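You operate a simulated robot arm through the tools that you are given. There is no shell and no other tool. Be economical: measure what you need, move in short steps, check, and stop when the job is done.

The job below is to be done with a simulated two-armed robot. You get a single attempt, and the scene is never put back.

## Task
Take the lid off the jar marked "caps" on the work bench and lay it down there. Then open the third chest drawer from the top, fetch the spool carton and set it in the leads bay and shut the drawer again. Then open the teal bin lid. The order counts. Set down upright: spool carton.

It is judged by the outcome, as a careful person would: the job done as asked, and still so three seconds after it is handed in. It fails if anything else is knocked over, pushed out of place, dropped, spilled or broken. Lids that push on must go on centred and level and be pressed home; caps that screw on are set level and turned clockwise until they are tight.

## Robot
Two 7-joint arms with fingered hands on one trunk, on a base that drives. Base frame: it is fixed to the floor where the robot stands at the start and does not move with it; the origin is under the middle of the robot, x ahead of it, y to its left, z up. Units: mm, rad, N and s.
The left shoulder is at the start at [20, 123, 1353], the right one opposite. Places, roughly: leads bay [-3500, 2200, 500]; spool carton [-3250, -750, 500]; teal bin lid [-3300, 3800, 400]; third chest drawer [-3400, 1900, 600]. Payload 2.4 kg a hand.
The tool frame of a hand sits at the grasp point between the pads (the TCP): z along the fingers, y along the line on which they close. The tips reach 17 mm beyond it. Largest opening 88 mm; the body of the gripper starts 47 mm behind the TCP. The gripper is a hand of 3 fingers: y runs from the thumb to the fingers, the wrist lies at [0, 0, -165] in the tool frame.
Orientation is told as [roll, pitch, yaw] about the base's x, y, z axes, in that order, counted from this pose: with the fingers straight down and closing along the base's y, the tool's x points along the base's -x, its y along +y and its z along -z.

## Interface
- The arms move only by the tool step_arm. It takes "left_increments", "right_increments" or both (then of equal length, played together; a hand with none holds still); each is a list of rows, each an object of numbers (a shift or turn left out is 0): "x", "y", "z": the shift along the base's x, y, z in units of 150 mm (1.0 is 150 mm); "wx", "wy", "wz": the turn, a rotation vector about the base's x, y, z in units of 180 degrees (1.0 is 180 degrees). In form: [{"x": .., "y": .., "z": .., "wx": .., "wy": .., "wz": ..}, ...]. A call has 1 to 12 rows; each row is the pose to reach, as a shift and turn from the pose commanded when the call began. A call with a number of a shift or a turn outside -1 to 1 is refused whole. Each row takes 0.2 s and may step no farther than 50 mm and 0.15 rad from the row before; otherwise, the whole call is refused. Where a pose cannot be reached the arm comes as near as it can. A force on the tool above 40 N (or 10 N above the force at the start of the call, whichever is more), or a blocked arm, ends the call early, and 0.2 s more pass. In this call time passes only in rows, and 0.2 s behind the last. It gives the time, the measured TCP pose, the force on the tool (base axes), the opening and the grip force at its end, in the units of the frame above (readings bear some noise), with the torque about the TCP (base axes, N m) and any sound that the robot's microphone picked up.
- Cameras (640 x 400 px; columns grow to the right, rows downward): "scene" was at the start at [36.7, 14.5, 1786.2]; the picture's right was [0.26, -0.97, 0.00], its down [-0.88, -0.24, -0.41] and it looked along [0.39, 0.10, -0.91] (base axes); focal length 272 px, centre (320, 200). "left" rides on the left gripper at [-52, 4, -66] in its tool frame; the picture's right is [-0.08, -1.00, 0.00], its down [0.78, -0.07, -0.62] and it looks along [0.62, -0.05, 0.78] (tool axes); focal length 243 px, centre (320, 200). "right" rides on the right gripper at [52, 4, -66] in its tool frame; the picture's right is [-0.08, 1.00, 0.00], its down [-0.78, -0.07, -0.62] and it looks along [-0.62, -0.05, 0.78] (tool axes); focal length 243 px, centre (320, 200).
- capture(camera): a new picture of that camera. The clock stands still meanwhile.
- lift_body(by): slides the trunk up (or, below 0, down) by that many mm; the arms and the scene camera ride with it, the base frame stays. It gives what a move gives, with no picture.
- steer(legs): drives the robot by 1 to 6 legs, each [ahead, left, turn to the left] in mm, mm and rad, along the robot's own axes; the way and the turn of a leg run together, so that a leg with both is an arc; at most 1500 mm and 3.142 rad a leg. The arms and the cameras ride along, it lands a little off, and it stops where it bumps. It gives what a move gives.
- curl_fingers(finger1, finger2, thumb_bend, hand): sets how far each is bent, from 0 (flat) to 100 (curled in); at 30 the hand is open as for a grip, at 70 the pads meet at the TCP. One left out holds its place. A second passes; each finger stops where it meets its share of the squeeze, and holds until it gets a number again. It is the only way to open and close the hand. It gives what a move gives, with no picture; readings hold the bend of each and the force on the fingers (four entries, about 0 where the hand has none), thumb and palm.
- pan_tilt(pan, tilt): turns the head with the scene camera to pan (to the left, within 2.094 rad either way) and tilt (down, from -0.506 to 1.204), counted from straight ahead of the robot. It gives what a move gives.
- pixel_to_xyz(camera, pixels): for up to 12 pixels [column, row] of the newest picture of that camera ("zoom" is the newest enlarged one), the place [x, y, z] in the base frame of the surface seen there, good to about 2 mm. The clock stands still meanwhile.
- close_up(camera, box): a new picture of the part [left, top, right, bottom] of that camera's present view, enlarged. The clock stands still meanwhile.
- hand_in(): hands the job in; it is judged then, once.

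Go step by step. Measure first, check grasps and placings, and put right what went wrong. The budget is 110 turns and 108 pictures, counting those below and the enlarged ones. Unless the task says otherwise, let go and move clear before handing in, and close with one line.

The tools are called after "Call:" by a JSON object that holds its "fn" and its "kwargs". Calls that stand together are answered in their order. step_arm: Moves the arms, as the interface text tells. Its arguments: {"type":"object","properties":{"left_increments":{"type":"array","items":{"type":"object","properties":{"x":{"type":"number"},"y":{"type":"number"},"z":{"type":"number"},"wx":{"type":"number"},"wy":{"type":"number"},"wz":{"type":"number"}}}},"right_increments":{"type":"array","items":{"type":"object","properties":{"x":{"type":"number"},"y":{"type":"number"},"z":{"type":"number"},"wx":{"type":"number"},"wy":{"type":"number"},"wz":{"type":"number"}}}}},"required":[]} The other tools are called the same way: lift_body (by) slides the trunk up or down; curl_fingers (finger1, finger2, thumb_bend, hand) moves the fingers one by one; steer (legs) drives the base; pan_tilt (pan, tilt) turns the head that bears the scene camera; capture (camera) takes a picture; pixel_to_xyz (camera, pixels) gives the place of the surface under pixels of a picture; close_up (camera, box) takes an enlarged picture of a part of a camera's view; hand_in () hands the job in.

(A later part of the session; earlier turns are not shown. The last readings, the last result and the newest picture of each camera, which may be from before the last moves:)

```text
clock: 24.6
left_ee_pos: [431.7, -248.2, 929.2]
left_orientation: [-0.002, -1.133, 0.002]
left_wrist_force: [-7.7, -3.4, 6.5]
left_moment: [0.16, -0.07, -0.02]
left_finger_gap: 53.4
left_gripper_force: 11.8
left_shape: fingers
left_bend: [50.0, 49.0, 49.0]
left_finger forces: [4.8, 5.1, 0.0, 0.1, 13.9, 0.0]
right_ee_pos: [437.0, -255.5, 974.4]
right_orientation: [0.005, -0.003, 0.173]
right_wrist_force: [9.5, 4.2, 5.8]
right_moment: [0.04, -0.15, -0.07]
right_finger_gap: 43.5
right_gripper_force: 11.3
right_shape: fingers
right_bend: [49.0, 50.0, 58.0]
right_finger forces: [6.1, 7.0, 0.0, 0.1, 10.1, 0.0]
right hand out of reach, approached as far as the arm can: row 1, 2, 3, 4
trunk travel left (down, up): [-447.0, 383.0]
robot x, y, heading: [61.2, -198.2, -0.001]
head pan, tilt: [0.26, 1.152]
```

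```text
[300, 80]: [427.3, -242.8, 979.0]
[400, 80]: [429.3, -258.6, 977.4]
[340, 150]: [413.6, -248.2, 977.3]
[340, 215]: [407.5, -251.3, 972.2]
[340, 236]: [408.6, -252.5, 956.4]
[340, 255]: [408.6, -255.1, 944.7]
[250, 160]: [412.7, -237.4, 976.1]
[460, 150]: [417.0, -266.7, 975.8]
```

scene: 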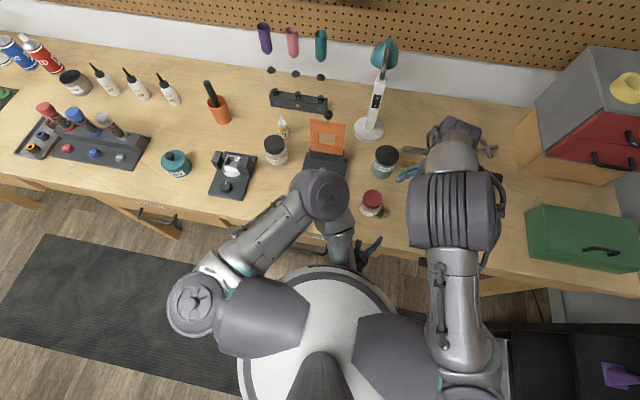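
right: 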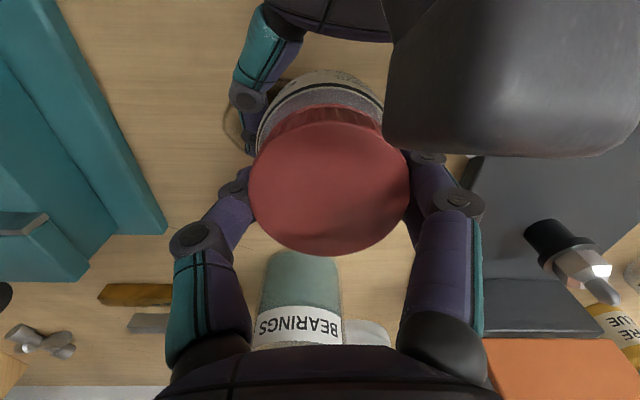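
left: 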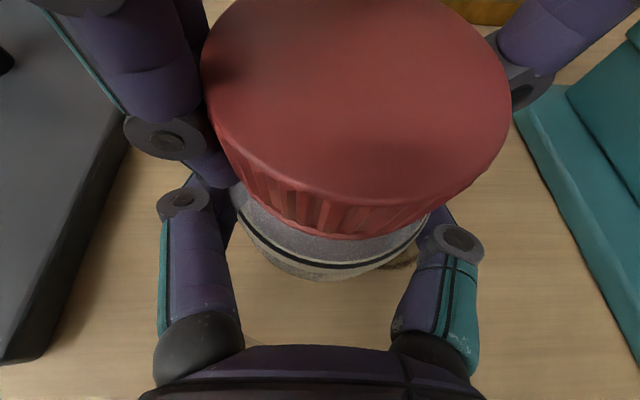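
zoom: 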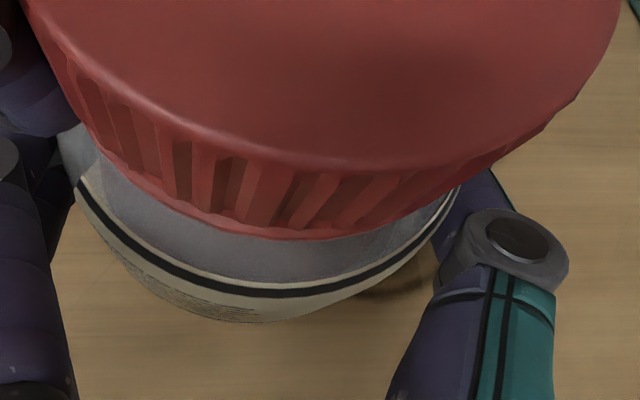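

The ribs moved right relative to the label while the label stayed put: the lid is unscrewing. I turn a bit more, regrasp after shifting the jar 4 mm to the right hand's reachable line, and turn again.

Call:
{"fn": "step_arm", "kwargs": {"right_increments": [{"wz": 0.04}, {"wz": 0.08}]}}

Call:
{"fn": "curl_fingers", "kwargs": {"hand": "right", "finger1": 38, "finger2": 38, "thumb_bend": 38}}

Call:
{"fn": "step_arm", "kwargs": {"left_increments": [{"y": -0.01}, {"y": -0.02}, {"y": -0.027}, {"y": -0.027}, {"y": -0.027}, {"y": -0.027}, {"y": -0.027}, {"y": -0.027}], "right_increments": [{"wz": -0.045}, {"wz": -0.09}, {"wz": -0.135}, {"wz": -0.18}, {"wz": -0.225}, {"wz": -0.27}, {"wz": -0.315}, {"wz": -0.36}]}}

Call:
{"fn": "capture", "kwargs": {"camera": "right"}}

Call:
{"fn": "capture", "kwargs": {"camera": "left"}}

```text
clock: 25.2
left_ee_pos: [432.0, -248.3, 928.2]
left_orientation: [-0.005, -1.132, 0.001]
left_wrist_force: [-6.3, -5.8, 5.3]
left_moment: [0.23, -0.07, -0.03]
left_finger_gap: 53.5
left_gripper_force: 11.7
left_shape: fingers
left_bend: [51.0, 49.0, 49.0]
left_finger forces: [4.4, 4.8, 0.0, 0.1, 15.1, 0.0]
right_ee_pos: [436.6, -255.8, 974.1]
right_orientation: [0.003, -0.002, 0.425]
right_wrist_force: [7.2, 6.2, 6.9]
right_moment: [0.1, -0.05, -0.09]
right_finger_gap: 43.0
right_gripper_force: 11.5
right_shape: fingers
right_bend: [50.0, 50.0, 58.0]
right_finger forces: [5.8, 6.9, 0.1, 0.1, 10.0, 0.0]
trunk travel left (down, up): [-447.0, 383.0]
robot x, y, heading: [64.9, -198.7, 0.004]
head pan, tilt: [0.26, 1.152]
```

```text
clock: 26.2
left_ee_pos: [432.1, -249.4, 928.1]
left_orientation: [-0.004, -1.129, 0.0]
left_wrist_force: [0.6, 0.0, 0.3]
left_moment: [-0.02, 0.04, -0.01]
left_finger_gap: 53.3
left_gripper_force: 11.5
left_shape: fingers
left_bend: [49.0, 48.0, 49.0]
left_finger forces: [5.9, 6.0, 0.0, 0.0, 11.7, 0.0]
right_ee_pos: [436.0, -257.2, 974.4]
right_orientation: [0.003, -0.001, 0.422]
right_wrist_force: [-0.3, -0.6, -0.3]
right_moment: [0.03, 0.0, 0.0]
right_finger_gap: 66.4
right_gripper_force: 0.2
right_shape: fingers
right_bend: [38.0, 38.0, 38.0]
right_finger forces: [0.1, 0.1, 0.0, 0.0, 0.0, 0.0]
trunk travel left (down, up): [-447.0, 383.0]
robot x, y, heading: [59.7, -198.1, -0.002]
head pan, tilt: [0.26, 1.152]
```

```text
clock: 28.0
left_ee_pos: [431.6, -252.2, 927.9]
left_orientation: [-0.003, -1.132, 0.0]
left_wrist_force: [0.0, 0.1, -0.1]
left_moment: [-0.01, 0.0, 0.04]
left_finger_gap: 53.5
left_gripper_force: 12.0
left_shape: fingers
left_bend: [49.0, 48.0, 49.0]
left_finger forces: [6.0, 6.0, 0.1, 0.0, 11.5, 0.0]
right_ee_pos: [435.4, -255.8, 974.2]
right_orientation: [0.003, 0.005, -0.712]
right_wrist_force: [0.9, -0.5, 0.4]
right_moment: [-0.01, -0.03, 0.03]
right_finger_gap: 66.6
right_gripper_force: 0.1
right_shape: fingers
right_bend: [38.0, 38.0, 38.0]
right_finger forces: [0.0, 0.1, 0.0, 0.0, 0.0, 0.0]
trunk travel left (down, up): [-447.0, 383.0]
robot x, y, heading: [58.4, -201.3, 0.002]
head pan, tilt: [0.26, 1.152]
```

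```text
78 pictures are left
```

right: 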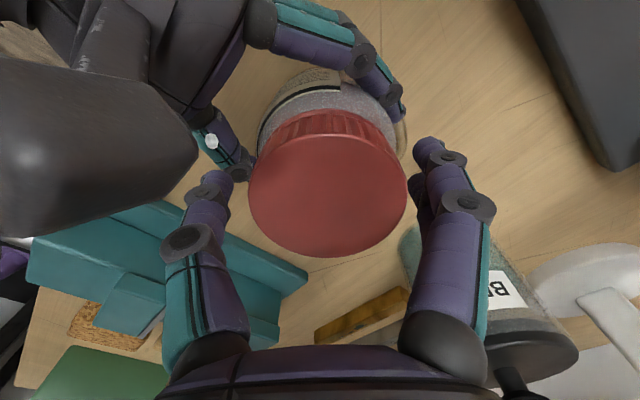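

```text
77 pictures are left
```

left: 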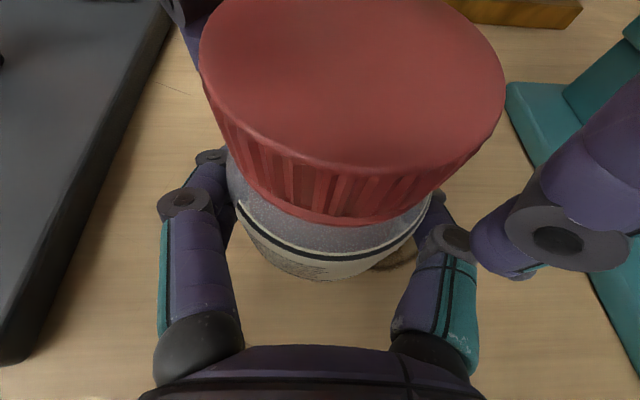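

Loads are zero and lid is centred (327,183). Grip again and turn 1.1 rad counter-clockwise.

Call:
{"fn": "curl_fingers", "kwargs": {"hand": "right", "finger1": 65, "finger2": 65, "thumb_bend": 65}}

Call:
{"fn": "step_arm", "kwargs": {"right_increments": [{"wz": 0.045}, {"wz": 0.09}, {"wz": 0.135}, {"wz": 0.18}, {"wz": 0.225}, {"wz": 0.27}, {"wz": 0.315}, {"wz": 0.36}]}}

Call:
{"fn": "capture", "kwargs": {"camera": "left"}}

Call:
{"fn": "pixel_to_xyz", "kwargs": {"camera": "left", "pixels": [[340, 100], [340, 150], [340, 205], [340, 220], [340, 230], [340, 245]]}}

```text
clock: 29.0
left_ee_pos: [431.9, -253.7, 927.8]
left_orientation: [-0.004, -1.133, 0.001]
left_wrist_force: [-0.7, -1.6, 2.3]
left_moment: [0.02, -0.02, -0.05]
left_finger_gap: 53.8
left_gripper_force: 12.2
left_shape: fingers
left_bend: [49.0, 48.0, 49.0]
left_finger forces: [5.2, 5.4, 0.0, 0.0, 12.8, 0.0]
right_ee_pos: [435.7, -257.1, 973.8]
right_orientation: [0.004, 0.004, -0.708]
right_wrist_force: [1.2, 2.4, -3.3]
right_moment: [0.07, -0.05, -0.03]
right_finger_gap: 43.0
right_gripper_force: 13.4
right_shape: fingers
right_bend: [50.0, 50.0, 56.0]
right_finger forces: [7.2, 7.7, 0.0, 0.1, 11.9, 0.0]
trunk travel left (down, up): [-447.0, 383.0]
robot x, y, heading: [61.2, -197.8, 0.001]
head pan, tilt: [0.26, 1.152]
```

```text
clock: 30.8
left_ee_pos: [433.3, -253.3, 926.8]
left_orientation: [-0.003, -1.134, 0.001]
left_wrist_force: [-2.6, -0.5, 3.5]
left_moment: [0.02, -0.01, 0.11]
left_finger_gap: 53.5
left_gripper_force: 11.7
left_shape: fingers
left_bend: [49.0, 48.0, 49.0]
left_finger forces: [5.6, 5.7, 0.1, 0.0, 12.0, 0.1]
right_ee_pos: [436.0, -256.5, 975.4]
right_orientation: [0.004, 0.0, 0.423]
right_wrist_force: [3.8, -0.6, 0.2]
right_moment: [-0.07, -0.04, -0.07]
right_finger_gap: 42.9
right_gripper_force: 13.5
right_shape: fingers
right_bend: [51.0, 51.0, 56.0]
right_finger forces: [5.9, 7.2, 0.0, 0.0, 13.5, 0.0]
trunk travel left (down, up): [-447.0, 383.0]
robot x, y, heading: [60.6, -197.7, -0.002]
head pan, tilt: [0.26, 1.152]
```

```text
76 pictures are left
```

left: 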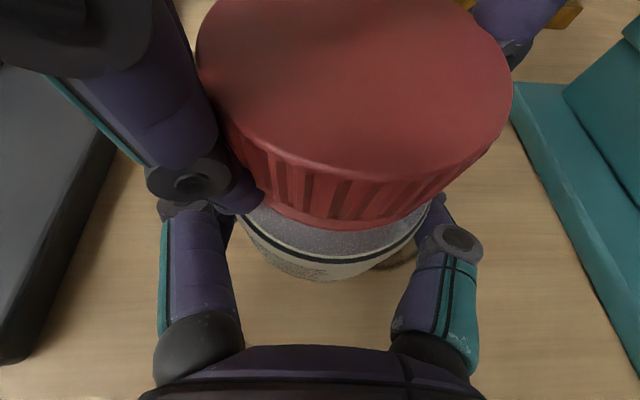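

```text
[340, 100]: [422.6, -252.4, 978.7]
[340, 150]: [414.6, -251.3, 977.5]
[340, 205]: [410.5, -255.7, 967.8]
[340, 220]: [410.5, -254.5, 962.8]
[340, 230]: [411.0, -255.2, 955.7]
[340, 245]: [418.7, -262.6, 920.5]
```

Clean turn; top now ~978–979. I do two more regrasp-and-turn cycles.

Call:
{"fn": "curl_fingers", "kwargs": {"hand": "right", "finger1": 38, "finger2": 38, "thumb_bend": 38}}

Call:
{"fn": "step_arm", "kwargs": {"right_increments": [{"wz": -0.045}, {"wz": -0.09}, {"wz": -0.135}, {"wz": -0.18}, {"wz": -0.225}, {"wz": -0.27}, {"wz": -0.315}, {"wz": -0.36}]}}

Call:
{"fn": "close_up", "kwargs": {"camera": "left", "box": [200, 120, 520, 320]}}

Call:
{"fn": "curl_fingers", "kwargs": {"hand": "right", "finger1": 65, "finger2": 65, "thumb_bend": 65}}

Call:
{"fn": "step_arm", "kwargs": {"right_increments": [{"wz": 0.045}, {"wz": 0.09}, {"wz": 0.135}, {"wz": 0.18}, {"wz": 0.225}, {"wz": 0.27}, {"wz": 0.315}, {"wz": 0.36}]}}

Call:
{"fn": "close_up", "kwargs": {"camera": "left", "box": [200, 120, 520, 320]}}

```text
clock: 31.8
left_ee_pos: [432.0, -251.3, 928.1]
left_orientation: [-0.003, -1.133, 0.001]
left_wrist_force: [-0.7, 0.1, -0.6]
left_moment: [-0.03, -0.02, 0.03]
left_finger_gap: 53.4
left_gripper_force: 11.6
left_shape: fingers
left_bend: [49.0, 48.0, 50.0]
left_finger forces: [5.9, 6.0, 0.0, 0.1, 12.0, 0.0]
right_ee_pos: [436.3, -255.6, 974.0]
right_orientation: [0.004, -0.002, 0.422]
right_wrist_force: [-0.4, -0.1, -1.0]
right_moment: [-0.05, -0.03, -0.02]
right_finger_gap: 66.6
right_gripper_force: 0.0
right_shape: fingers
right_bend: [38.0, 38.0, 38.0]
right_finger forces: [0.1, 0.1, 0.1, 0.1, 0.1, 0.0]
trunk travel left (down, up): [-447.0, 383.0]
robot x, y, heading: [60.8, -197.0, -0.003]
head pan, tilt: [0.26, 1.152]
```

```text
clock: 33.6
left_ee_pos: [432.8, -253.0, 928.5]
left_orientation: [-0.003, -1.132, 0.002]
left_wrist_force: [0.1, 0.5, -0.3]
left_moment: [-0.04, -0.01, 0.0]
left_finger_gap: 53.7
left_gripper_force: 12.0
left_shape: fingers
left_bend: [49.0, 48.0, 50.0]
left_finger forces: [6.0, 6.0, 0.0, 0.0, 12.0, 0.0]
right_ee_pos: [436.2, -257.1, 974.4]
right_orientation: [0.003, 0.003, -0.713]
right_wrist_force: [-0.8, -0.1, 0.4]
right_moment: [0.01, -0.02, -0.02]
right_finger_gap: 66.8
right_gripper_force: 0.1
right_shape: fingers
right_bend: [38.0, 38.0, 38.0]
right_finger forces: [0.1, 0.0, 0.1, 0.1, 0.0, 0.0]
trunk travel left (down, up): [-447.0, 383.0]
robot x, y, heading: [58.3, -198.8, -0.003]
head pan, tilt: [0.26, 1.152]
```

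```text
2.00 times, centred on (360, 220) of left
```

zoom: 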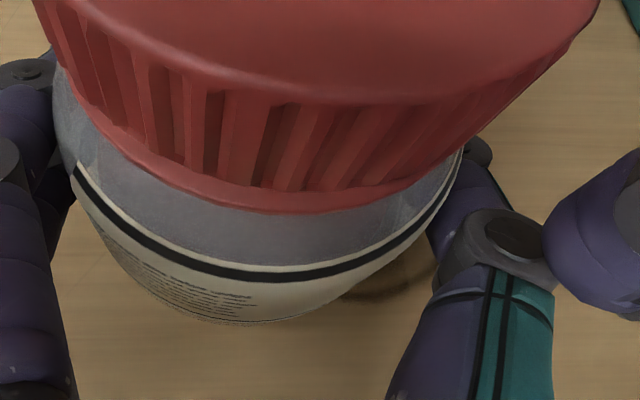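

```text
clock: 34.6
left_ee_pos: [431.2, -251.9, 928.3]
left_orientation: [-0.003, -1.133, 0.002]
left_wrist_force: [-1.2, -2.8, 2.7]
left_moment: [0.06, 0.01, -0.03]
left_finger_gap: 53.7
left_gripper_force: 12.2
left_shape: fingers
left_bend: [49.0, 48.0, 50.0]
left_finger forces: [5.1, 5.6, 0.0, 0.0, 13.2, 0.0]
right_ee_pos: [435.6, -255.9, 974.1]
right_orientation: [0.004, 0.005, -0.71]
right_wrist_force: [0.4, 2.4, -2.8]
right_moment: [0.07, -0.03, 0.03]
right_finger_gap: 42.1
right_gripper_force: 12.9
right_shape: fingers
right_bend: [51.0, 50.0, 56.0]
right_finger forces: [6.9, 7.3, 0.0, 0.1, 11.8, 0.1]
trunk travel left (down, up): [-447.0, 383.0]
robot x, y, heading: [63.3, -199.0, 0.003]
head pan, tilt: [0.26, 1.152]
```

```text
clock: 36.4
left_ee_pos: [431.9, -253.3, 927.2]
left_orientation: [-0.004, -1.132, -0.001]
left_wrist_force: [-2.3, 0.4, 1.7]
left_moment: [0.0, 0.01, 0.05]
left_finger_gap: 53.7
left_gripper_force: 11.6
left_shape: fingers
left_bend: [49.0, 48.0, 50.0]
left_finger forces: [5.9, 5.9, 0.0, 0.0, 11.5, 0.0]
right_ee_pos: [436.5, -255.4, 975.6]
right_orientation: [0.005, -0.002, 0.426]
right_wrist_force: [2.4, -1.9, -0.2]
right_moment: [-0.05, -0.05, -0.05]
right_finger_gap: 41.8
right_gripper_force: 13.2
right_shape: fingers
right_bend: [52.0, 52.0, 56.0]
right_finger forces: [5.7, 6.5, 0.0, 0.0, 13.6, 0.0]
trunk travel left (down, up): [-447.0, 383.0]
robot x, y, heading: [61.7, -196.5, -0.001]
head pan, tilt: [0.26, 1.152]
```

```text
2.00 times, centred on (360, 220) of left
```

zoom: 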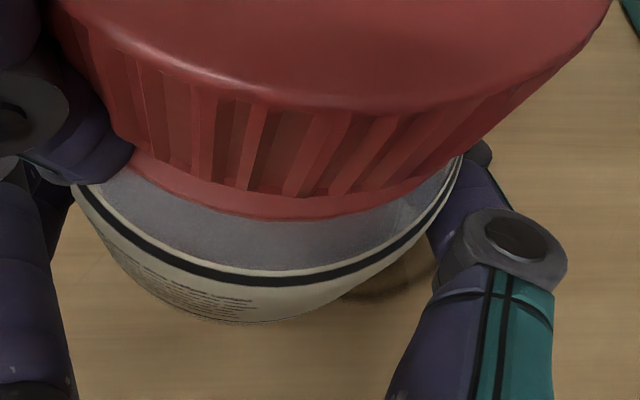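

The lid has risen a little (rim bottom higher, torque falling). Another cycle with the hand 2 mm higher, then a second one.

Call:
{"fn": "curl_fingers", "kwargs": {"hand": "right", "finger1": 38, "finger2": 38, "thumb_bend": 38}}

Call:
{"fn": "step_arm", "kwargs": {"right_increments": [{"wz": -0.045, "z": 0.015}, {"wz": -0.09, "z": 0.015}, {"wz": -0.135, "z": 0.015}, {"wz": -0.18, "z": 0.015}, {"wz": -0.225, "z": 0.015}, {"wz": -0.27, "z": 0.015}, {"wz": -0.315, "z": 0.015}, {"wz": -0.36, "z": 0.015}]}}

Call:
{"fn": "curl_fingers", "kwargs": {"hand": "right", "finger1": 65, "finger2": 65, "thumb_bend": 65}}

Call:
{"fn": "step_arm", "kwargs": {"right_increments": [{"wz": 0.045}, {"wz": 0.09}, {"wz": 0.135}, {"wz": 0.18}, {"wz": 0.225}, {"wz": 0.27}, {"wz": 0.315}, {"wz": 0.36}]}}

Call:
{"fn": "close_up", "kwargs": {"camera": "left", "box": [200, 120, 520, 320]}}

Call:
{"fn": "pixel_to_xyz", "kwargs": {"camera": "zoom", "pixels": [[280, 60], [280, 90], [280, 180], [280, 205], [280, 215], [280, 230]]}}

```text
clock: 37.4
left_ee_pos: [432.9, -252.9, 928.1]
left_orientation: [-0.005, -1.134, 0.001]
left_wrist_force: [0.4, 0.9, 0.0]
left_moment: [-0.01, 0.03, 0.01]
left_finger_gap: 53.6
left_gripper_force: 11.9
left_shape: fingers
left_bend: [49.0, 48.0, 50.0]
left_finger forces: [5.8, 5.9, 0.0, 0.0, 11.9, 0.0]
right_ee_pos: [436.0, -254.4, 974.3]
right_orientation: [0.005, -0.001, 0.422]
right_wrist_force: [0.7, 1.2, 0.7]
right_moment: [-0.02, 0.0, 0.01]
right_finger_gap: 66.5
right_gripper_force: 0.0
right_shape: fingers
right_bend: [38.0, 38.0, 38.0]
right_finger forces: [0.1, 0.0, 0.0, 0.0, 0.0, 0.0]
trunk travel left (down, up): [-447.0, 383.0]
robot x, y, heading: [61.5, -202.1, -0.006]
head pan, tilt: [0.26, 1.152]
```

```text
clock: 39.2
left_ee_pos: [433.0, -252.1, 927.5]
left_orientation: [-0.004, -1.132, 0.001]
left_wrist_force: [-0.4, 0.5, 0.6]
left_moment: [-0.02, 0.08, 0.01]
left_finger_gap: 53.4
left_gripper_force: 12.1
left_shape: fingers
left_bend: [49.0, 48.0, 50.0]
left_finger forces: [5.8, 6.0, 0.1, 0.0, 11.9, 0.1]
right_ee_pos: [435.8, -256.8, 977.4]
right_orientation: [0.003, 0.003, -0.71]
right_wrist_force: [0.6, -0.2, -0.7]
right_moment: [0.02, -0.01, 0.0]
right_finger_gap: 66.6
right_gripper_force: 0.0
right_shape: fingers
right_bend: [38.0, 38.0, 38.0]
right_finger forces: [0.0, 0.0, 0.1, 0.1, 0.1, 0.1]
trunk travel left (down, up): [-447.0, 383.0]
robot x, y, heading: [62.2, -200.4, -0.007]
head pan, tilt: [0.26, 1.152]
```

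```text
clock: 40.2
left_ee_pos: [432.4, -252.9, 927.3]
left_orientation: [-0.003, -1.134, 0.001]
left_wrist_force: [-2.2, -2.5, 3.0]
left_moment: [0.04, -0.05, -0.01]
left_finger_gap: 53.5
left_gripper_force: 11.9
left_shape: fingers
left_bend: [49.0, 48.0, 50.0]
left_finger forces: [5.2, 5.6, 0.0, 0.0, 13.1, 0.0]
right_ee_pos: [437.1, -255.8, 976.2]
right_orientation: [0.003, 0.005, -0.709]
right_wrist_force: [1.8, 1.4, -2.6]
right_moment: [0.06, -0.07, 0.01]
right_finger_gap: 43.6
right_gripper_force: 13.8
right_shape: fingers
right_bend: [49.0, 49.0, 56.0]
right_finger forces: [7.7, 7.6, 0.1, 0.0, 11.7, 0.0]
trunk travel left (down, up): [-447.0, 383.0]
robot x, y, heading: [61.8, -197.8, -0.004]
head pan, tilt: [0.26, 1.152]
```

```text
clock: 42.0
left_ee_pos: [433.3, -252.9, 928.7]
left_orientation: [-0.003, -1.133, 0.002]
left_wrist_force: [-2.5, 0.4, 4.5]
left_moment: [0.05, -0.04, 0.05]
left_finger_gap: 53.8
left_gripper_force: 12.8
left_shape: fingers
left_bend: [49.0, 48.0, 50.0]
left_finger forces: [5.6, 5.9, 0.0, 0.0, 12.0, 0.0]
right_ee_pos: [436.5, -256.5, 976.7]
right_orientation: [0.004, -0.004, 0.424]
right_wrist_force: [2.9, 1.0, -1.6]
right_moment: [-0.07, -0.05, -0.05]
right_finger_gap: 43.3
right_gripper_force: 12.9
right_shape: fingers
right_bend: [51.0, 51.0, 56.0]
right_finger forces: [6.1, 7.4, 0.0, 0.1, 13.5, 0.0]
trunk travel left (down, up): [-447.0, 383.0]
robot x, y, heading: [62.1, -198.1, 0.002]
head pan, tilt: [0.26, 1.152]
```

```text
2.00 times, centred on (360, 220) of left
```

zoom: 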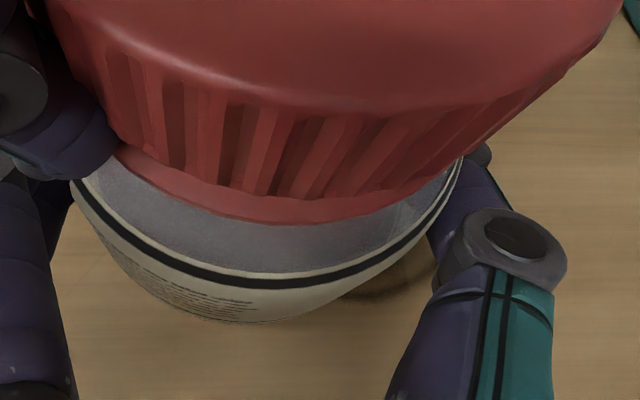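

```text
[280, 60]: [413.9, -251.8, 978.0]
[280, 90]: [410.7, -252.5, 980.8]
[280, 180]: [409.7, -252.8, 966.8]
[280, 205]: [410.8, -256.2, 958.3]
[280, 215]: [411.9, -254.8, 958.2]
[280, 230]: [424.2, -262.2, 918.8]
```

About 4.3 rad turned so far, lid top about 980. I test with a small lift of 5 mm.

Call:
{"fn": "step_arm", "kwargs": {"right_increments": [{"z": 0.013}, {"z": 0.027}, {"z": 0.035}]}}

Call:
{"fn": "close_up", "kwargs": {"camera": "left", "box": [200, 120, 520, 320]}}

```text
clock: 42.8
left_ee_pos: [432.5, -253.5, 928.7]
left_orientation: [-0.003, -1.133, 0.003]
left_wrist_force: [-2.7, -0.3, 15.7]
left_moment: [-0.03, -0.21, -0.02]
left_finger_gap: 53.6
left_gripper_force: 11.6
left_shape: fingers
left_bend: [49.0, 48.0, 50.0]
left_finger forces: [5.5, 6.1, 0.0, 0.1, 11.7, 0.0]
right_ee_pos: [435.8, -256.4, 981.2]
right_orientation: [0.006, 0.001, 0.421]
right_wrist_force: [3.2, 0.1, -17.0]
right_moment: [-0.05, -0.09, 0.01]
right_finger_gap: 43.7
right_gripper_force: 14.4
right_shape: fingers
right_bend: [50.0, 49.0, 55.0]
right_finger forces: [6.9, 8.8, 0.1, 0.0, 13.8, 0.0]
trunk travel left (down, up): [-447.0, 383.0]
robot x, y, heading: [60.7, -201.8, 0.002]
head pan, tilt: [0.26, 1.152]
```

```text
2.00 times, centred on (360, 220) of left
```

zoom: 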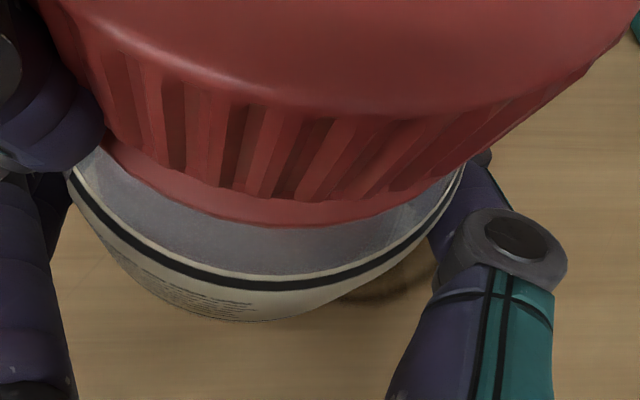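

Still threaded (17 N pull). I go back down and do two more turning cycles.

Call:
{"fn": "step_arm", "kwargs": {"right_increments": [{"z": -0.013}, {"z": -0.03}]}}

Call:
{"fn": "curl_fingers", "kwargs": {"hand": "right", "finger1": 38, "finger2": 38, "thumb_bend": 38}}

Call:
{"fn": "step_arm", "kwargs": {"right_increments": [{"wz": -0.045}, {"wz": -0.09}, {"wz": -0.135}, {"wz": -0.18}, {"wz": -0.225}, {"wz": -0.27}, {"wz": -0.315}, {"wz": -0.36}]}}

Call:
{"fn": "curl_fingers", "kwargs": {"hand": "right", "finger1": 65, "finger2": 65, "thumb_bend": 65}}

Call:
{"fn": "step_arm", "kwargs": {"right_increments": [{"wz": 0.045}, {"wz": 0.09}, {"wz": 0.135}, {"wz": 0.18}, {"wz": 0.225}, {"wz": 0.27}, {"wz": 0.315}, {"wz": 0.36}]}}

Call:
{"fn": "curl_fingers", "kwargs": {"hand": "right", "finger1": 38, "finger2": 38, "thumb_bend": 38}}

Call:
{"fn": "step_arm", "kwargs": {"right_increments": [{"wz": -0.045}, {"wz": -0.09}, {"wz": -0.135}, {"wz": -0.18}, {"wz": -0.225}, {"wz": -0.27}, {"wz": -0.315}, {"wz": -0.36}]}}

Call:
{"fn": "close_up", "kwargs": {"camera": "left", "box": [200, 120, 520, 320]}}

Call:
{"fn": "curl_fingers", "kwargs": {"hand": "right", "finger1": 65, "finger2": 65, "thumb_bend": 65}}

Call:
{"fn": "step_arm", "kwargs": {"right_increments": [{"wz": 0.045}, {"wz": 0.09}, {"wz": 0.135}, {"wz": 0.18}, {"wz": 0.225}, {"wz": 0.27}, {"wz": 0.315}, {"wz": 0.36}]}}

Call:
{"fn": "close_up", "kwargs": {"camera": "left", "box": [200, 120, 520, 320]}}

```text
clock: 43.4
left_ee_pos: [431.2, -253.0, 927.2]
left_orientation: [-0.003, -1.129, 0.002]
left_wrist_force: [-1.0, -1.3, 5.7]
left_moment: [0.01, -0.04, 0.03]
left_finger_gap: 53.5
left_gripper_force: 11.2
left_shape: fingers
left_bend: [49.0, 48.0, 50.0]
left_finger forces: [5.4, 5.7, 0.0, 0.1, 12.5, 0.0]
right_ee_pos: [436.2, -255.9, 978.1]
right_orientation: [0.005, -0.001, 0.423]
right_wrist_force: [1.2, 0.4, -5.2]
right_moment: [0.0, 0.01, 0.0]
right_finger_gap: 43.2
right_gripper_force: 13.8
right_shape: fingers
right_bend: [50.0, 49.0, 56.0]
right_finger forces: [7.3, 7.8, 0.0, 0.0, 12.2, 0.1]
trunk travel left (down, up): [-447.0, 383.0]
robot x, y, heading: [64.5, -193.9, -0.003]
head pan, tilt: [0.26, 1.152]
```

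```text
clock: 44.4
left_ee_pos: [431.8, -252.4, 928.1]
left_orientation: [-0.004, -1.132, 0.003]
left_wrist_force: [0.5, 0.7, -0.7]
left_moment: [0.01, 0.06, -0.01]
left_finger_gap: 53.4
left_gripper_force: 11.8
left_shape: fingers
left_bend: [49.0, 48.0, 50.0]
left_finger forces: [5.9, 5.8, 0.0, 0.0, 11.9, 0.0]
right_ee_pos: [436.7, -257.5, 978.6]
right_orientation: [0.003, 0.001, 0.422]
right_wrist_force: [1.4, -0.1, 0.8]
right_moment: [0.01, 0.01, 0.03]
right_finger_gap: 66.9
right_gripper_force: 0.0
right_shape: fingers
right_bend: [38.0, 38.0, 38.0]
right_finger forces: [0.0, 0.0, 0.1, 0.0, 0.1, 0.0]
trunk travel left (down, up): [-447.0, 383.0]
robot x, y, heading: [63.1, -199.1, 0.003]
head pan, tilt: [0.26, 1.152]
```

```text
clock: 46.2
left_ee_pos: [431.7, -251.3, 928.8]
left_orientation: [-0.003, -1.133, 0.001]
left_wrist_force: [0.2, 1.0, -2.0]
left_moment: [-0.02, 0.0, 0.02]
left_finger_gap: 53.4
left_gripper_force: 11.5
left_shape: fingers
left_bend: [49.0, 48.0, 50.0]
left_finger forces: [5.9, 5.9, 0.0, 0.0, 11.9, 0.0]
right_ee_pos: [436.4, -256.5, 978.4]
right_orientation: [0.001, 0.004, -0.712]
right_wrist_force: [0.9, -0.4, 0.3]
right_moment: [0.0, -0.01, -0.04]
right_finger_gap: 66.4
right_gripper_force: 0.1
right_shape: fingers
right_bend: [38.0, 38.0, 38.0]
right_finger forces: [0.0, 0.0, 0.1, 0.1, 0.0, 0.0]
trunk travel left (down, up): [-447.0, 383.0]
robot x, y, heading: [60.7, -197.5, -0.002]
head pan, tilt: [0.26, 1.152]
```

```text
clock: 47.2
left_ee_pos: [430.7, -252.6, 927.6]
left_orientation: [-0.002, -1.133, 0.001]
left_wrist_force: [-0.1, -2.4, 1.2]
left_moment: [0.03, 0.0, -0.05]
left_finger_gap: 53.5
left_gripper_force: 12.0
left_shape: fingers
left_bend: [49.0, 48.0, 50.0]
left_finger forces: [5.3, 5.6, 0.0, 0.0, 12.9, 0.0]
right_ee_pos: [436.0, -255.5, 977.3]
right_orientation: [0.002, 0.003, -0.708]
right_wrist_force: [1.8, 1.5, -3.2]
right_moment: [-0.01, -0.05, 0.0]
right_finger_gap: 43.0
right_gripper_force: 12.4
right_shape: fingers
right_bend: [50.0, 49.0, 56.0]
right_finger forces: [6.7, 7.1, 0.1, 0.0, 12.2, 0.0]
trunk travel left (down, up): [-447.0, 383.0]
robot x, y, heading: [63.0, -200.7, 0.001]
head pan, tilt: [0.26, 1.152]
```

```text
clock: 49.0
left_ee_pos: [431.4, -252.8, 926.8]
left_orientation: [-0.004, -1.132, 0.002]
left_wrist_force: [-1.5, 2.2, 1.2]
left_moment: [-0.03, 0.03, -0.01]
left_finger_gap: 53.7
left_gripper_force: 11.4
left_shape: fingers
left_bend: [49.0, 48.0, 50.0]
left_finger forces: [6.1, 6.1, 0.0, 0.1, 11.4, 0.0]
right_ee_pos: [437.2, -256.0, 977.1]
right_orientation: [0.007, -0.001, 0.424]
right_wrist_force: [0.1, -1.9, 0.2]
right_moment: [0.02, 0.0, 0.0]
right_finger_gap: 42.8
right_gripper_force: 12.4
right_shape: fingers
right_bend: [51.0, 51.0, 56.0]
right_finger forces: [6.0, 6.3, 0.0, 0.1, 13.3, 0.0]
trunk travel left (down, up): [-447.0, 383.0]
robot x, y, heading: [55.7, -198.7, -0.003]
head pan, tilt: [0.26, 1.152]
```

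```text
clock: 50.0
left_ee_pos: [431.9, -251.8, 927.6]
left_orientation: [-0.004, -1.133, 0.002]
left_wrist_force: [0.7, 1.0, -1.9]
left_moment: [0.02, 0.02, -0.02]
left_finger_gap: 53.4
left_gripper_force: 11.2
left_shape: fingers
left_bend: [49.0, 48.0, 50.0]
left_finger forces: [5.7, 6.1, 0.1, 0.0, 12.0, 0.0]
right_ee_pos: [435.5, -255.4, 977.3]
right_orientation: [0.005, -0.002, 0.421]
right_wrist_force: [0.1, 0.3, 0.5]
right_moment: [-0.01, -0.03, 0.0]
right_finger_gap: 66.5
right_gripper_force: 0.1
right_shape: fingers
right_bend: [38.0, 38.0, 38.0]
right_finger forces: [0.0, 0.1, 0.1, 0.2, 0.0, 0.0]
trunk travel left (down, up): [-447.0, 383.0]
robot x, y, heading: [58.0, -201.1, -0.0]
head pan, tilt: [0.26, 1.152]
```

```text
clock: 51.8
left_ee_pos: [432.2, -251.8, 928.1]
left_orientation: [-0.004, -1.133, 0.001]
left_wrist_force: [-0.7, 0.0, -1.9]
left_moment: [-0.01, 0.0, 0.01]
left_finger_gap: 53.5
left_gripper_force: 12.3
left_shape: fingers
left_bend: [49.0, 48.0, 50.0]
left_finger forces: [5.8, 6.0, 0.0, 0.0, 11.8, 0.0]
right_ee_pos: [435.9, -256.1, 976.5]
right_orientation: [0.001, 0.003, -0.712]
right_wrist_force: [0.1, 0.6, 0.4]
right_moment: [-0.03, 0.02, -0.02]
right_finger_gap: 66.7
right_gripper_force: 0.2
right_shape: fingers
right_bend: [38.0, 38.0, 38.0]
right_finger forces: [0.0, 0.0, 0.1, 0.0, 0.0, 0.1]
trunk travel left (down, up): [-447.0, 383.0]
robot x, y, heading: [57.9, -198.7, 0.004]
head pan, tilt: [0.26, 1.152]
```

```text
2.00 times, centred on (360, 220) of left
```

zoom: 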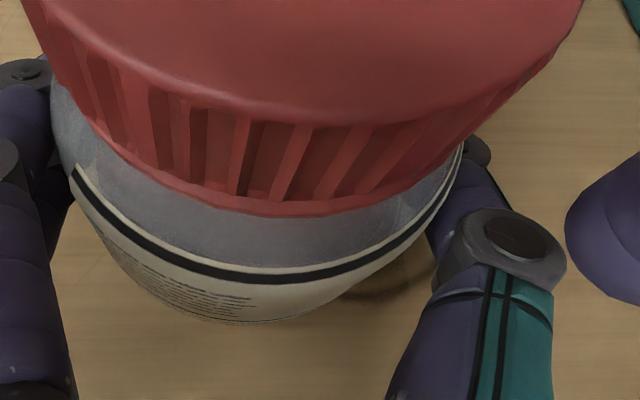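

```text
clock: 52.8
left_ee_pos: [431.1, -252.7, 927.1]
left_orientation: [-0.004, -1.132, 0.002]
left_wrist_force: [-0.5, -0.5, -0.6]
left_moment: [0.04, -0.01, -0.02]
left_finger_gap: 53.4
left_gripper_force: 11.3
left_shape: fingers
left_bend: [49.0, 48.0, 50.0]
left_finger forces: [5.6, 5.7, 0.0, 0.1, 12.3, 0.0]
right_ee_pos: [435.7, -257.1, 977.7]
right_orientation: [0.0, 0.005, -0.707]
right_wrist_force: [0.1, 0.8, 1.2]
right_moment: [0.04, -0.05, -0.04]
right_finger_gap: 44.2
right_gripper_force: 13.6
right_shape: fingers
right_bend: [49.0, 49.0, 56.0]
right_finger forces: [6.8, 7.2, 0.1, 0.1, 12.1, 0.1]
trunk travel left (down, up): [-447.0, 383.0]
robot x, y, heading: [61.9, -203.3, 0.005]
head pan, tilt: [0.26, 1.152]
```

```text
clock: 54.6
left_ee_pos: [432.1, -253.2, 926.9]
left_orientation: [-0.003, -1.135, 0.002]
left_wrist_force: [-0.1, -1.0, -0.4]
left_moment: [-0.01, 0.03, -0.01]
left_finger_gap: 53.6
left_gripper_force: 11.5
left_shape: fingers
left_bend: [49.0, 48.0, 50.0]
left_finger forces: [5.8, 6.0, 0.0, 0.0, 11.8, 0.0]
right_ee_pos: [437.0, -256.4, 978.1]
right_orientation: [0.0, -0.003, 0.423]
right_wrist_force: [1.0, -0.3, 0.3]
right_moment: [0.04, 0.03, -0.01]
right_finger_gap: 44.0
right_gripper_force: 12.8
right_shape: fingers
right_bend: [50.0, 50.0, 56.0]
right_finger forces: [6.6, 6.8, 0.1, 0.1, 12.7, 0.0]
trunk travel left (down, up): [-447.0, 383.0]
robot x, y, heading: [62.6, -201.2, -0.004]
head pan, tilt: [0.26, 1.152]
```

```text
2.00 times, centred on (360, 220) of left
```

zoom: 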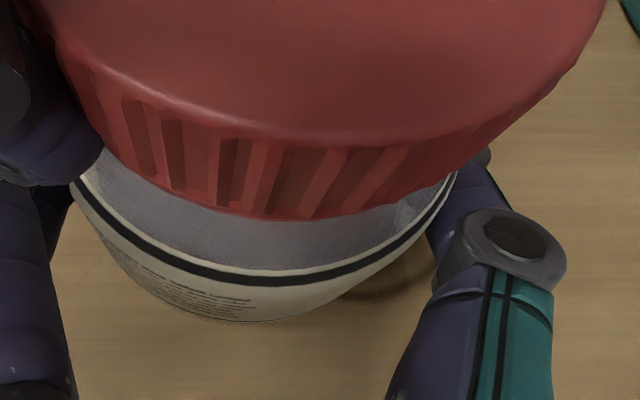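

Torque has dropped to zero, so the thread is free. I lift gently 20 mm.

Call:
{"fn": "step_arm", "kwargs": {"right_increments": [{"z": 0.03}, {"z": 0.07}, {"z": 0.14}]}}

Call:
{"fn": "capture", "kwargs": {"camera": "left"}}

```text
clock: 55.4
left_ee_pos: [432.6, -252.8, 927.4]
left_orientation: [-0.003, -1.133, 0.002]
left_wrist_force: [-0.2, -0.3, -1.2]
left_moment: [-0.01, 0.05, 0.0]
left_finger_gap: 53.7
left_gripper_force: 12.4
left_shape: fingers
left_bend: [49.0, 48.0, 50.0]
left_finger forces: [5.7, 5.9, 0.0, 0.0, 11.8, 0.0]
right_ee_pos: [436.7, -254.2, 998.8]
right_orientation: [0.001, 0.0, 0.42]
right_wrist_force: [0.2, 0.1, -0.1]
right_moment: [-0.01, -0.01, -0.03]
right_finger_gap: 44.3
right_gripper_force: 13.2
right_shape: fingers
right_bend: [50.0, 50.0, 56.0]
right_finger forces: [6.5, 6.7, 0.1, 0.0, 12.3, 0.0]
trunk travel left (down, up): [-447.0, 383.0]
robot x, y, heading: [58.9, -197.6, -0.002]
head pan, tilt: [0.26, 1.152]
```

```text
69 pictures are left
```

left: 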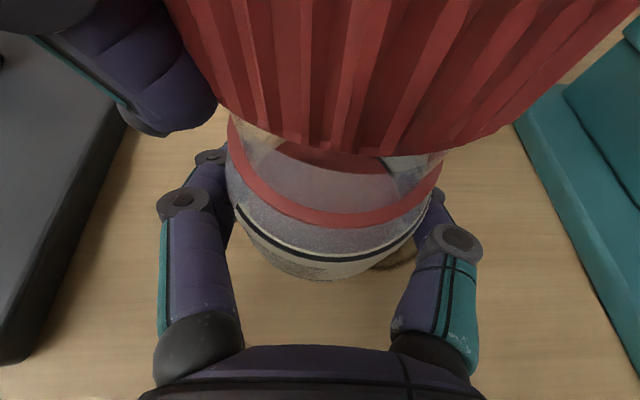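

The lid is off cleanly, showing the open jar. I raise the lid, slide the jar back ~7 mm to its original spot, release it and retract the left hand.

Call:
{"fn": "step_arm", "kwargs": {"right_increments": [{"z": 0.25}, {"z": 0.5}], "left_increments": [{"y": 0.025}, {"y": 0.045}]}}

Call:
{"fn": "curl_fingers", "kwargs": {"hand": "left", "finger1": 30, "finger2": 30, "thumb_bend": 30}}

Call:
{"fn": "step_arm", "kwargs": {"left_increments": [{"x": -0.2}, {"x": -0.45}, {"x": -0.7}, {"x": -0.8, "y": 0.2, "z": 0.2}, {"x": -0.85, "y": 0.5, "z": 0.3}, {"x": -0.85, "y": 0.8, "z": 0.5}, {"x": -0.85, "y": 1.0, "z": 0.7}]}}

Call:
{"fn": "capture", "kwargs": {"camera": "scene"}}

Call:
{"fn": "capture", "kwargs": {"camera": "right"}}

```text
clock: 56.0
left_ee_pos: [432.5, -245.8, 927.8]
left_orientation: [-0.003, -1.131, 0.002]
left_wrist_force: [0.7, 0.1, -2.0]
left_moment: [0.0, 0.03, 0.0]
left_finger_gap: 53.9
left_gripper_force: 11.7
left_shape: fingers
left_bend: [49.0, 48.0, 50.0]
left_finger forces: [5.8, 5.9, 0.0, 0.0, 11.9, 0.1]
right_ee_pos: [435.2, -255.9, 1073.6]
right_orientation: [0.0, -0.002, 0.422]
right_wrist_force: [-0.4, 0.4, -1.1]
right_moment: [-0.01, 0.02, -0.01]
right_finger_gap: 44.0
right_gripper_force: 12.5
right_shape: fingers
right_bend: [50.0, 50.0, 56.0]
right_finger forces: [6.7, 6.7, 0.1, 0.1, 12.4, 0.0]
trunk travel left (down, up): [-447.0, 383.0]
robot x, y, heading: [62.0, -198.0, 0.004]
head pan, tilt: [0.26, 1.152]
```

```text
clock: 57.0
left_ee_pos: [432.2, -246.1, 928.5]
left_orientation: [-0.003, -1.133, 0.001]
left_wrist_force: [-0.6, 0.9, 0.5]
left_moment: [-0.02, 0.02, -0.01]
left_finger_gap: 84.3
left_gripper_force: 0.1
left_shape: fingers
left_bend: [30.0, 30.0, 30.0]
left_finger forces: [0.0, 0.0, 0.0, 0.0, 0.0, 0.1]
right_ee_pos: [435.5, -255.2, 1072.5]
right_orientation: [-0.001, 0.0, 0.423]
right_wrist_force: [-0.1, -0.1, 0.4]
right_moment: [0.01, -0.02, 0.02]
right_finger_gap: 44.0
right_gripper_force: 12.9
right_shape: fingers
right_bend: [50.0, 50.0, 56.0]
right_finger forces: [6.7, 6.7, 0.0, 0.1, 12.4, 0.0]
trunk travel left (down, up): [-447.0, 383.0]
robot x, y, heading: [60.9, -198.9, -0.001]
head pan, tilt: [0.26, 1.152]
```

```text
refused: row 6 steps farther than a row can; nothing moved
```

```text
68 pictures are left
```

scene: 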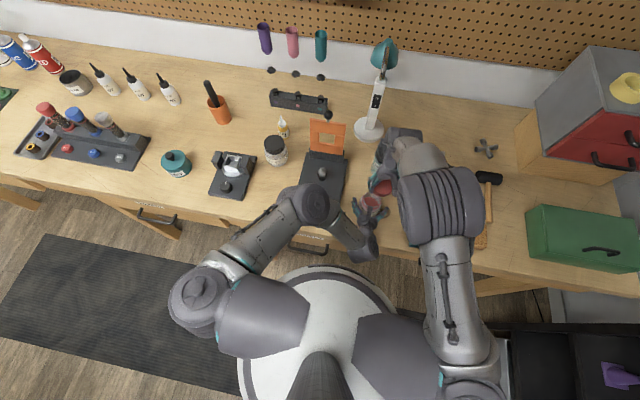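

```text
67 pictures are left
```

right: 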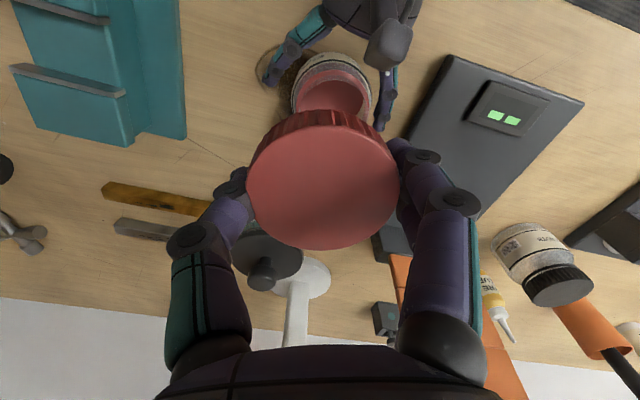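

The left retreat was refused for step size; the jar stands open and upright. I repeat it with smaller rows.

Call:
{"fn": "step_arm", "kwargs": {"left_increments": [{"x": -0.2}, {"x": -0.45}, {"x": -0.7}, {"x": -0.8, "y": 0.15, "z": 0.15}, {"x": -0.85, "y": 0.35, "z": 0.3}, {"x": -0.85, "y": 0.55, "z": 0.45}, {"x": -0.85, "y": 0.75, "z": 0.6}, {"x": -0.85, "y": 0.9, "z": 0.75}]}}

Call:
{"fn": "capture", "kwargs": {"camera": "right"}}

Call:
{"fn": "pixel_to_xyz", "kwargs": {"camera": "right", "pixels": [[190, 130], [140, 140], [265, 70], [332, 82], [220, 60], [240, 20], [400, 60], [250, 110], [150, 20], [435, 80]]}}

```text
clock: 58.8
left_ee_pos: [312.2, -121.5, 1025.5]
left_orientation: [-0.003, -1.133, 0.001]
left_wrist_force: [-0.1, 0.1, -0.2]
left_moment: [0.02, 0.02, -0.03]
left_finger_gap: 84.3
left_gripper_force: 0.0
left_shape: fingers
left_bend: [30.0, 30.0, 30.0]
left_finger forces: [0.0, 0.0, 0.0, 0.1, 0.0, 0.0]
left hand out of reach, approached as far as the arm can: row 8
right_ee_pos: [436.2, -254.6, 1072.9]
right_orientation: [0.001, 0.0, 0.422]
right_wrist_force: [-0.5, -0.1, -0.3]
right_moment: [-0.01, -0.02, -0.01]
right_finger_gap: 44.4
right_gripper_force: 12.7
right_shape: fingers
right_bend: [50.0, 50.0, 56.0]
right_finger forces: [6.8, 6.8, 0.1, 0.1, 12.2, 0.0]
trunk travel left (down, up): [-447.0, 383.0]
robot x, y, heading: [59.5, -195.5, -0.004]
head pan, tilt: [0.26, 1.152]
```

```text
66 pictures are left
```

right: 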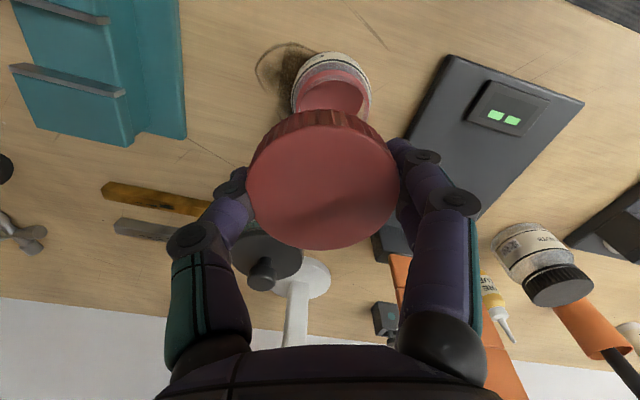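

```text
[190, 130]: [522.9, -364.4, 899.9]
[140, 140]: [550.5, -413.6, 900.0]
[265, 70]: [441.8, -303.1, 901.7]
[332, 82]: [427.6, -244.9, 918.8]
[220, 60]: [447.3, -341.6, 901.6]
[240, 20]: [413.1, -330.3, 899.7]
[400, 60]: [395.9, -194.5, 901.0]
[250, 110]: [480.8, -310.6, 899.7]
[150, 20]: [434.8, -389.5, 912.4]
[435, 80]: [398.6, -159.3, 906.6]
```

Free patch around (385,-322) between jar and vise. I carry the lid there, turning the hand so the fingers open away from both, and lower to z≈950.

Call:
{"fn": "step_arm", "kwargs": {"right_increments": [{"x": -0.085, "y": -0.11, "wz": 0.045}, {"x": -0.17, "y": -0.22, "wz": 0.09}, {"x": -0.255, "y": -0.34, "wz": 0.135}, {"x": -0.34, "y": -0.45, "wz": 0.18}, {"x": -0.34, "y": -0.45, "wz": 0.18, "z": -0.25}, {"x": -0.34, "y": -0.45, "wz": 0.18, "z": -0.5}, {"x": -0.34, "y": -0.45, "wz": 0.18, "z": -0.8}]}}

Call:
{"fn": "capture", "kwargs": {"camera": "right"}}

Call:
{"fn": "capture", "kwargs": {"camera": "left"}}

```text
clock: 60.4
left_ee_pos: [311.7, -123.4, 1025.6]
left_orientation: [-0.005, -1.133, 0.001]
left_wrist_force: [0.1, 0.2, 0.3]
left_moment: [0.04, 0.01, 0.0]
left_finger_gap: 84.5
left_gripper_force: 0.0
left_shape: fingers
left_bend: [30.0, 30.0, 30.0]
left_finger forces: [0.0, 0.0, 0.0, 0.0, 0.0, 0.0]
right_ee_pos: [387.6, -321.9, 954.8]
right_orientation: [-0.001, -0.001, 0.989]
right_wrist_force: [0.3, 0.3, -0.6]
right_moment: [0.0, 0.02, -0.02]
right_finger_gap: 44.3
right_gripper_force: 12.8
right_shape: fingers
right_bend: [50.0, 50.0, 56.0]
right_finger forces: [6.8, 6.8, 0.0, 0.0, 11.9, 0.0]
trunk travel left (down, up): [-447.0, 383.0]
robot x, y, heading: [61.3, -198.5, -0.0]
head pan, tilt: [0.26, 1.152]
```

```text
65 pictures are left
```

right: 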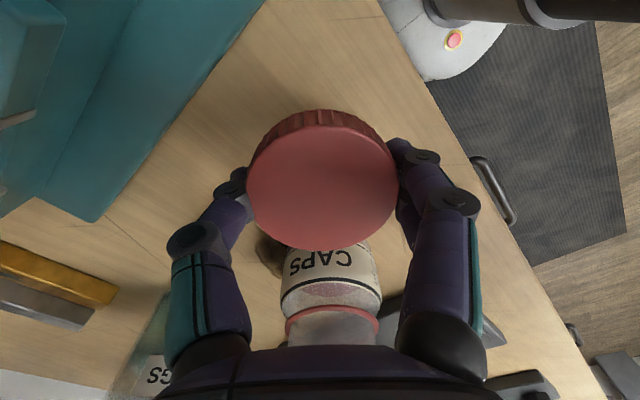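

```text
64 pictures are left
```

left: 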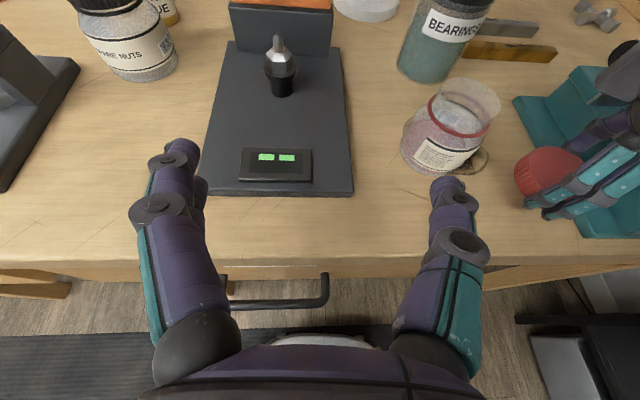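

The patch is clear; jar stays clear of the hand. Lower until touching.

Call:
{"fn": "step_arm", "kwargs": {"right_increments": [{"z": -0.1}, {"z": -0.18}, {"z": -0.21}, {"z": -0.23}, {"z": -0.245}, {"z": -0.255}]}}

Call:
{"fn": "capture", "kwargs": {"camera": "left"}}

Call:
{"fn": "pixel_to_xyz", "kwargs": {"camera": "left", "pixels": [[530, 165], [530, 185], [525, 195], [520, 205], [545, 180]]}}

```text
clock: 61.6
left_ee_pos: [311.1, -122.9, 1026.1]
left_orientation: [-0.004, -1.135, 0.001]
left_wrist_force: [-0.2, 0.4, -1.2]
left_moment: [0.01, -0.03, -0.03]
left_finger_gap: 84.2
left_gripper_force: 0.1
left_shape: fingers
left_bend: [30.0, 30.0, 30.0]
left_finger forces: [0.1, 0.0, 0.0, 0.0, 0.0, 0.0]
right_ee_pos: [385.8, -322.5, 920.5]
right_orientation: [-0.006, -0.002, 0.988]
right_wrist_force: [-3.9, -1.0, 29.8]
right_moment: [0.5, 0.85, 0.09]
right_finger_gap: 44.3
right_gripper_force: 25.8
right_shape: fingers
right_bend: [54.0, 55.0, 57.0]
right_finger forces: [20.9, 19.9, 0.1, 0.0, 10.2, 0.0]
trunk travel left (down, up): [-447.0, 383.0]
robot x, y, heading: [60.0, -202.4, 0.001]
head pan, tilt: [0.26, 1.152]
stopped in row 6 (right hand): the force on the tool passed its limit at 46 N (the readings are from after the stop); the commanded pose is now the measured one
```

```text
63 pictures are left
```

left: 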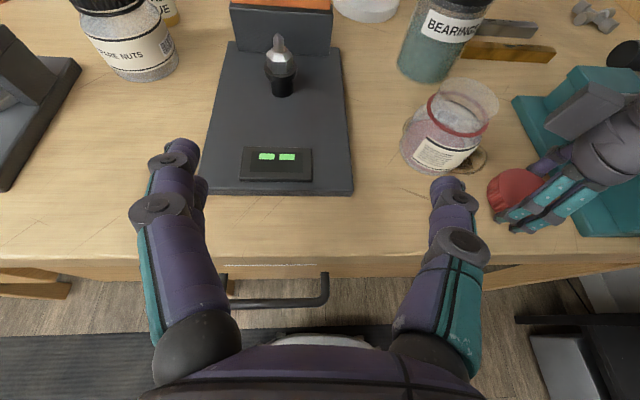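

```text
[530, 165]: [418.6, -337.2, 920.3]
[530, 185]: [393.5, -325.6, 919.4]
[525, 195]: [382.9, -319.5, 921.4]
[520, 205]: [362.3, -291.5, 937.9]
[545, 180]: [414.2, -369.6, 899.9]
```

The lid touches the bench (top 920, i.e. flat). I relax 1 mm, open, and lift the hand away.

Call:
{"fn": "step_arm", "kwargs": {"right_increments": [{"z": 0.01}]}}

Call:
{"fn": "curl_fingers", "kwargs": {"hand": "right", "finger1": 37, "finger2": 37, "thumb_bend": 37}}

Call:
{"fn": "step_arm", "kwargs": {"right_increments": [{"z": 0.2}, {"z": 0.5}, {"z": 0.8}, {"z": 1.0}]}}

Call:
{"fn": "capture", "kwargs": {"camera": "right"}}

Call:
{"fn": "capture", "kwargs": {"camera": "left"}}

```text
clock: 62.0
left_ee_pos: [311.6, -122.7, 1026.3]
left_orientation: [-0.003, -1.134, 0.001]
left_wrist_force: [0.1, 0.3, 0.3]
left_moment: [0.0, 0.0, 0.02]
left_finger_gap: 84.3
left_gripper_force: 0.1
left_shape: fingers
left_bend: [30.0, 30.0, 30.0]
left_finger forces: [0.0, 0.0, 0.1, 0.0, 0.0, 0.1]
right_ee_pos: [385.2, -321.6, 920.8]
right_orientation: [-0.003, -0.005, 0.988]
right_wrist_force: [-1.2, -3.0, 18.1]
right_moment: [0.28, 0.51, 0.04]
right_finger_gap: 44.2
right_gripper_force: 22.0
right_shape: fingers
right_bend: [55.0, 55.0, 57.0]
right_finger forces: [15.5, 15.8, 0.0, 0.0, 11.7, 0.0]
trunk travel left (down, up): [-447.0, 383.0]
robot x, y, heading: [60.6, -199.1, 0.001]
head pan, tilt: [0.26, 1.152]
```

```text
clock: 63.0
left_ee_pos: [312.0, -124.1, 1025.9]
left_orientation: [-0.002, -1.134, 0.002]
left_wrist_force: [0.0, -0.5, 0.0]
left_moment: [0.02, -0.04, 0.01]
left_finger_gap: 84.3
left_gripper_force: 0.0
left_shape: fingers
left_bend: [30.0, 30.0, 30.0]
left_finger forces: [0.0, 0.0, 0.0, 0.0, 0.0, 0.1]
right_ee_pos: [387.5, -322.9, 921.3]
right_orientation: [-0.006, -0.002, 0.988]
right_wrist_force: [8.1, -7.0, 29.9]
right_moment: [0.41, 0.68, 0.05]
right_finger_gap: 59.2
right_gripper_force: 14.6
right_shape: fingers
right_bend: [50.0, 50.0, 37.0]
right_finger forces: [14.8, 14.5, 0.0, 0.0, 0.0, 0.0]
trunk travel left (down, up): [-447.0, 383.0]
robot x, y, heading: [57.5, -201.0, 0.0]
head pan, tilt: [0.26, 1.152]
```

```text
clock: 64.0
left_ee_pos: [311.7, -122.5, 1026.6]
left_orientation: [-0.004, -1.134, 0.003]
left_wrist_force: [-0.2, 0.0, -0.2]
left_moment: [0.0, 0.0, 0.02]
left_finger_gap: 84.4
left_gripper_force: 0.1
left_shape: fingers
left_bend: [30.0, 30.0, 30.0]
left_finger forces: [0.0, 0.0, 0.1, 0.0, 0.1, 0.0]
right_ee_pos: [389.4, -324.4, 1071.0]
right_orientation: [-0.004, -0.002, 0.987]
right_wrist_force: [-0.4, 0.0, 0.6]
right_moment: [0.02, 0.01, 0.02]
right_finger_gap: 69.0
right_gripper_force: 0.1
right_shape: fingers
right_bend: [37.0, 37.0, 37.0]
right_finger forces: [0.1, 0.1, 0.0, 0.0, 0.1, 0.0]
trunk travel left (down, up): [-447.0, 383.0]
robot x, y, heading: [61.5, -196.5, 0.004]
head pan, tilt: [0.26, 1.152]
```

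```text
62 pictures are left
```

right: 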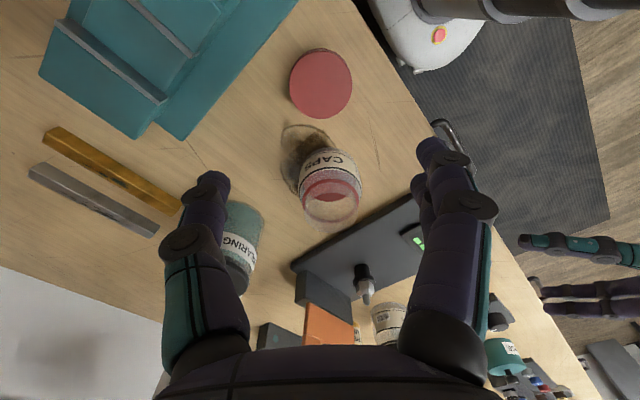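

```text
61 pictures are left
```

left: 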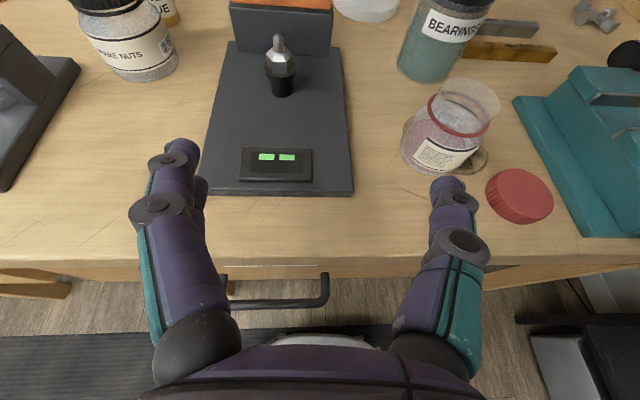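

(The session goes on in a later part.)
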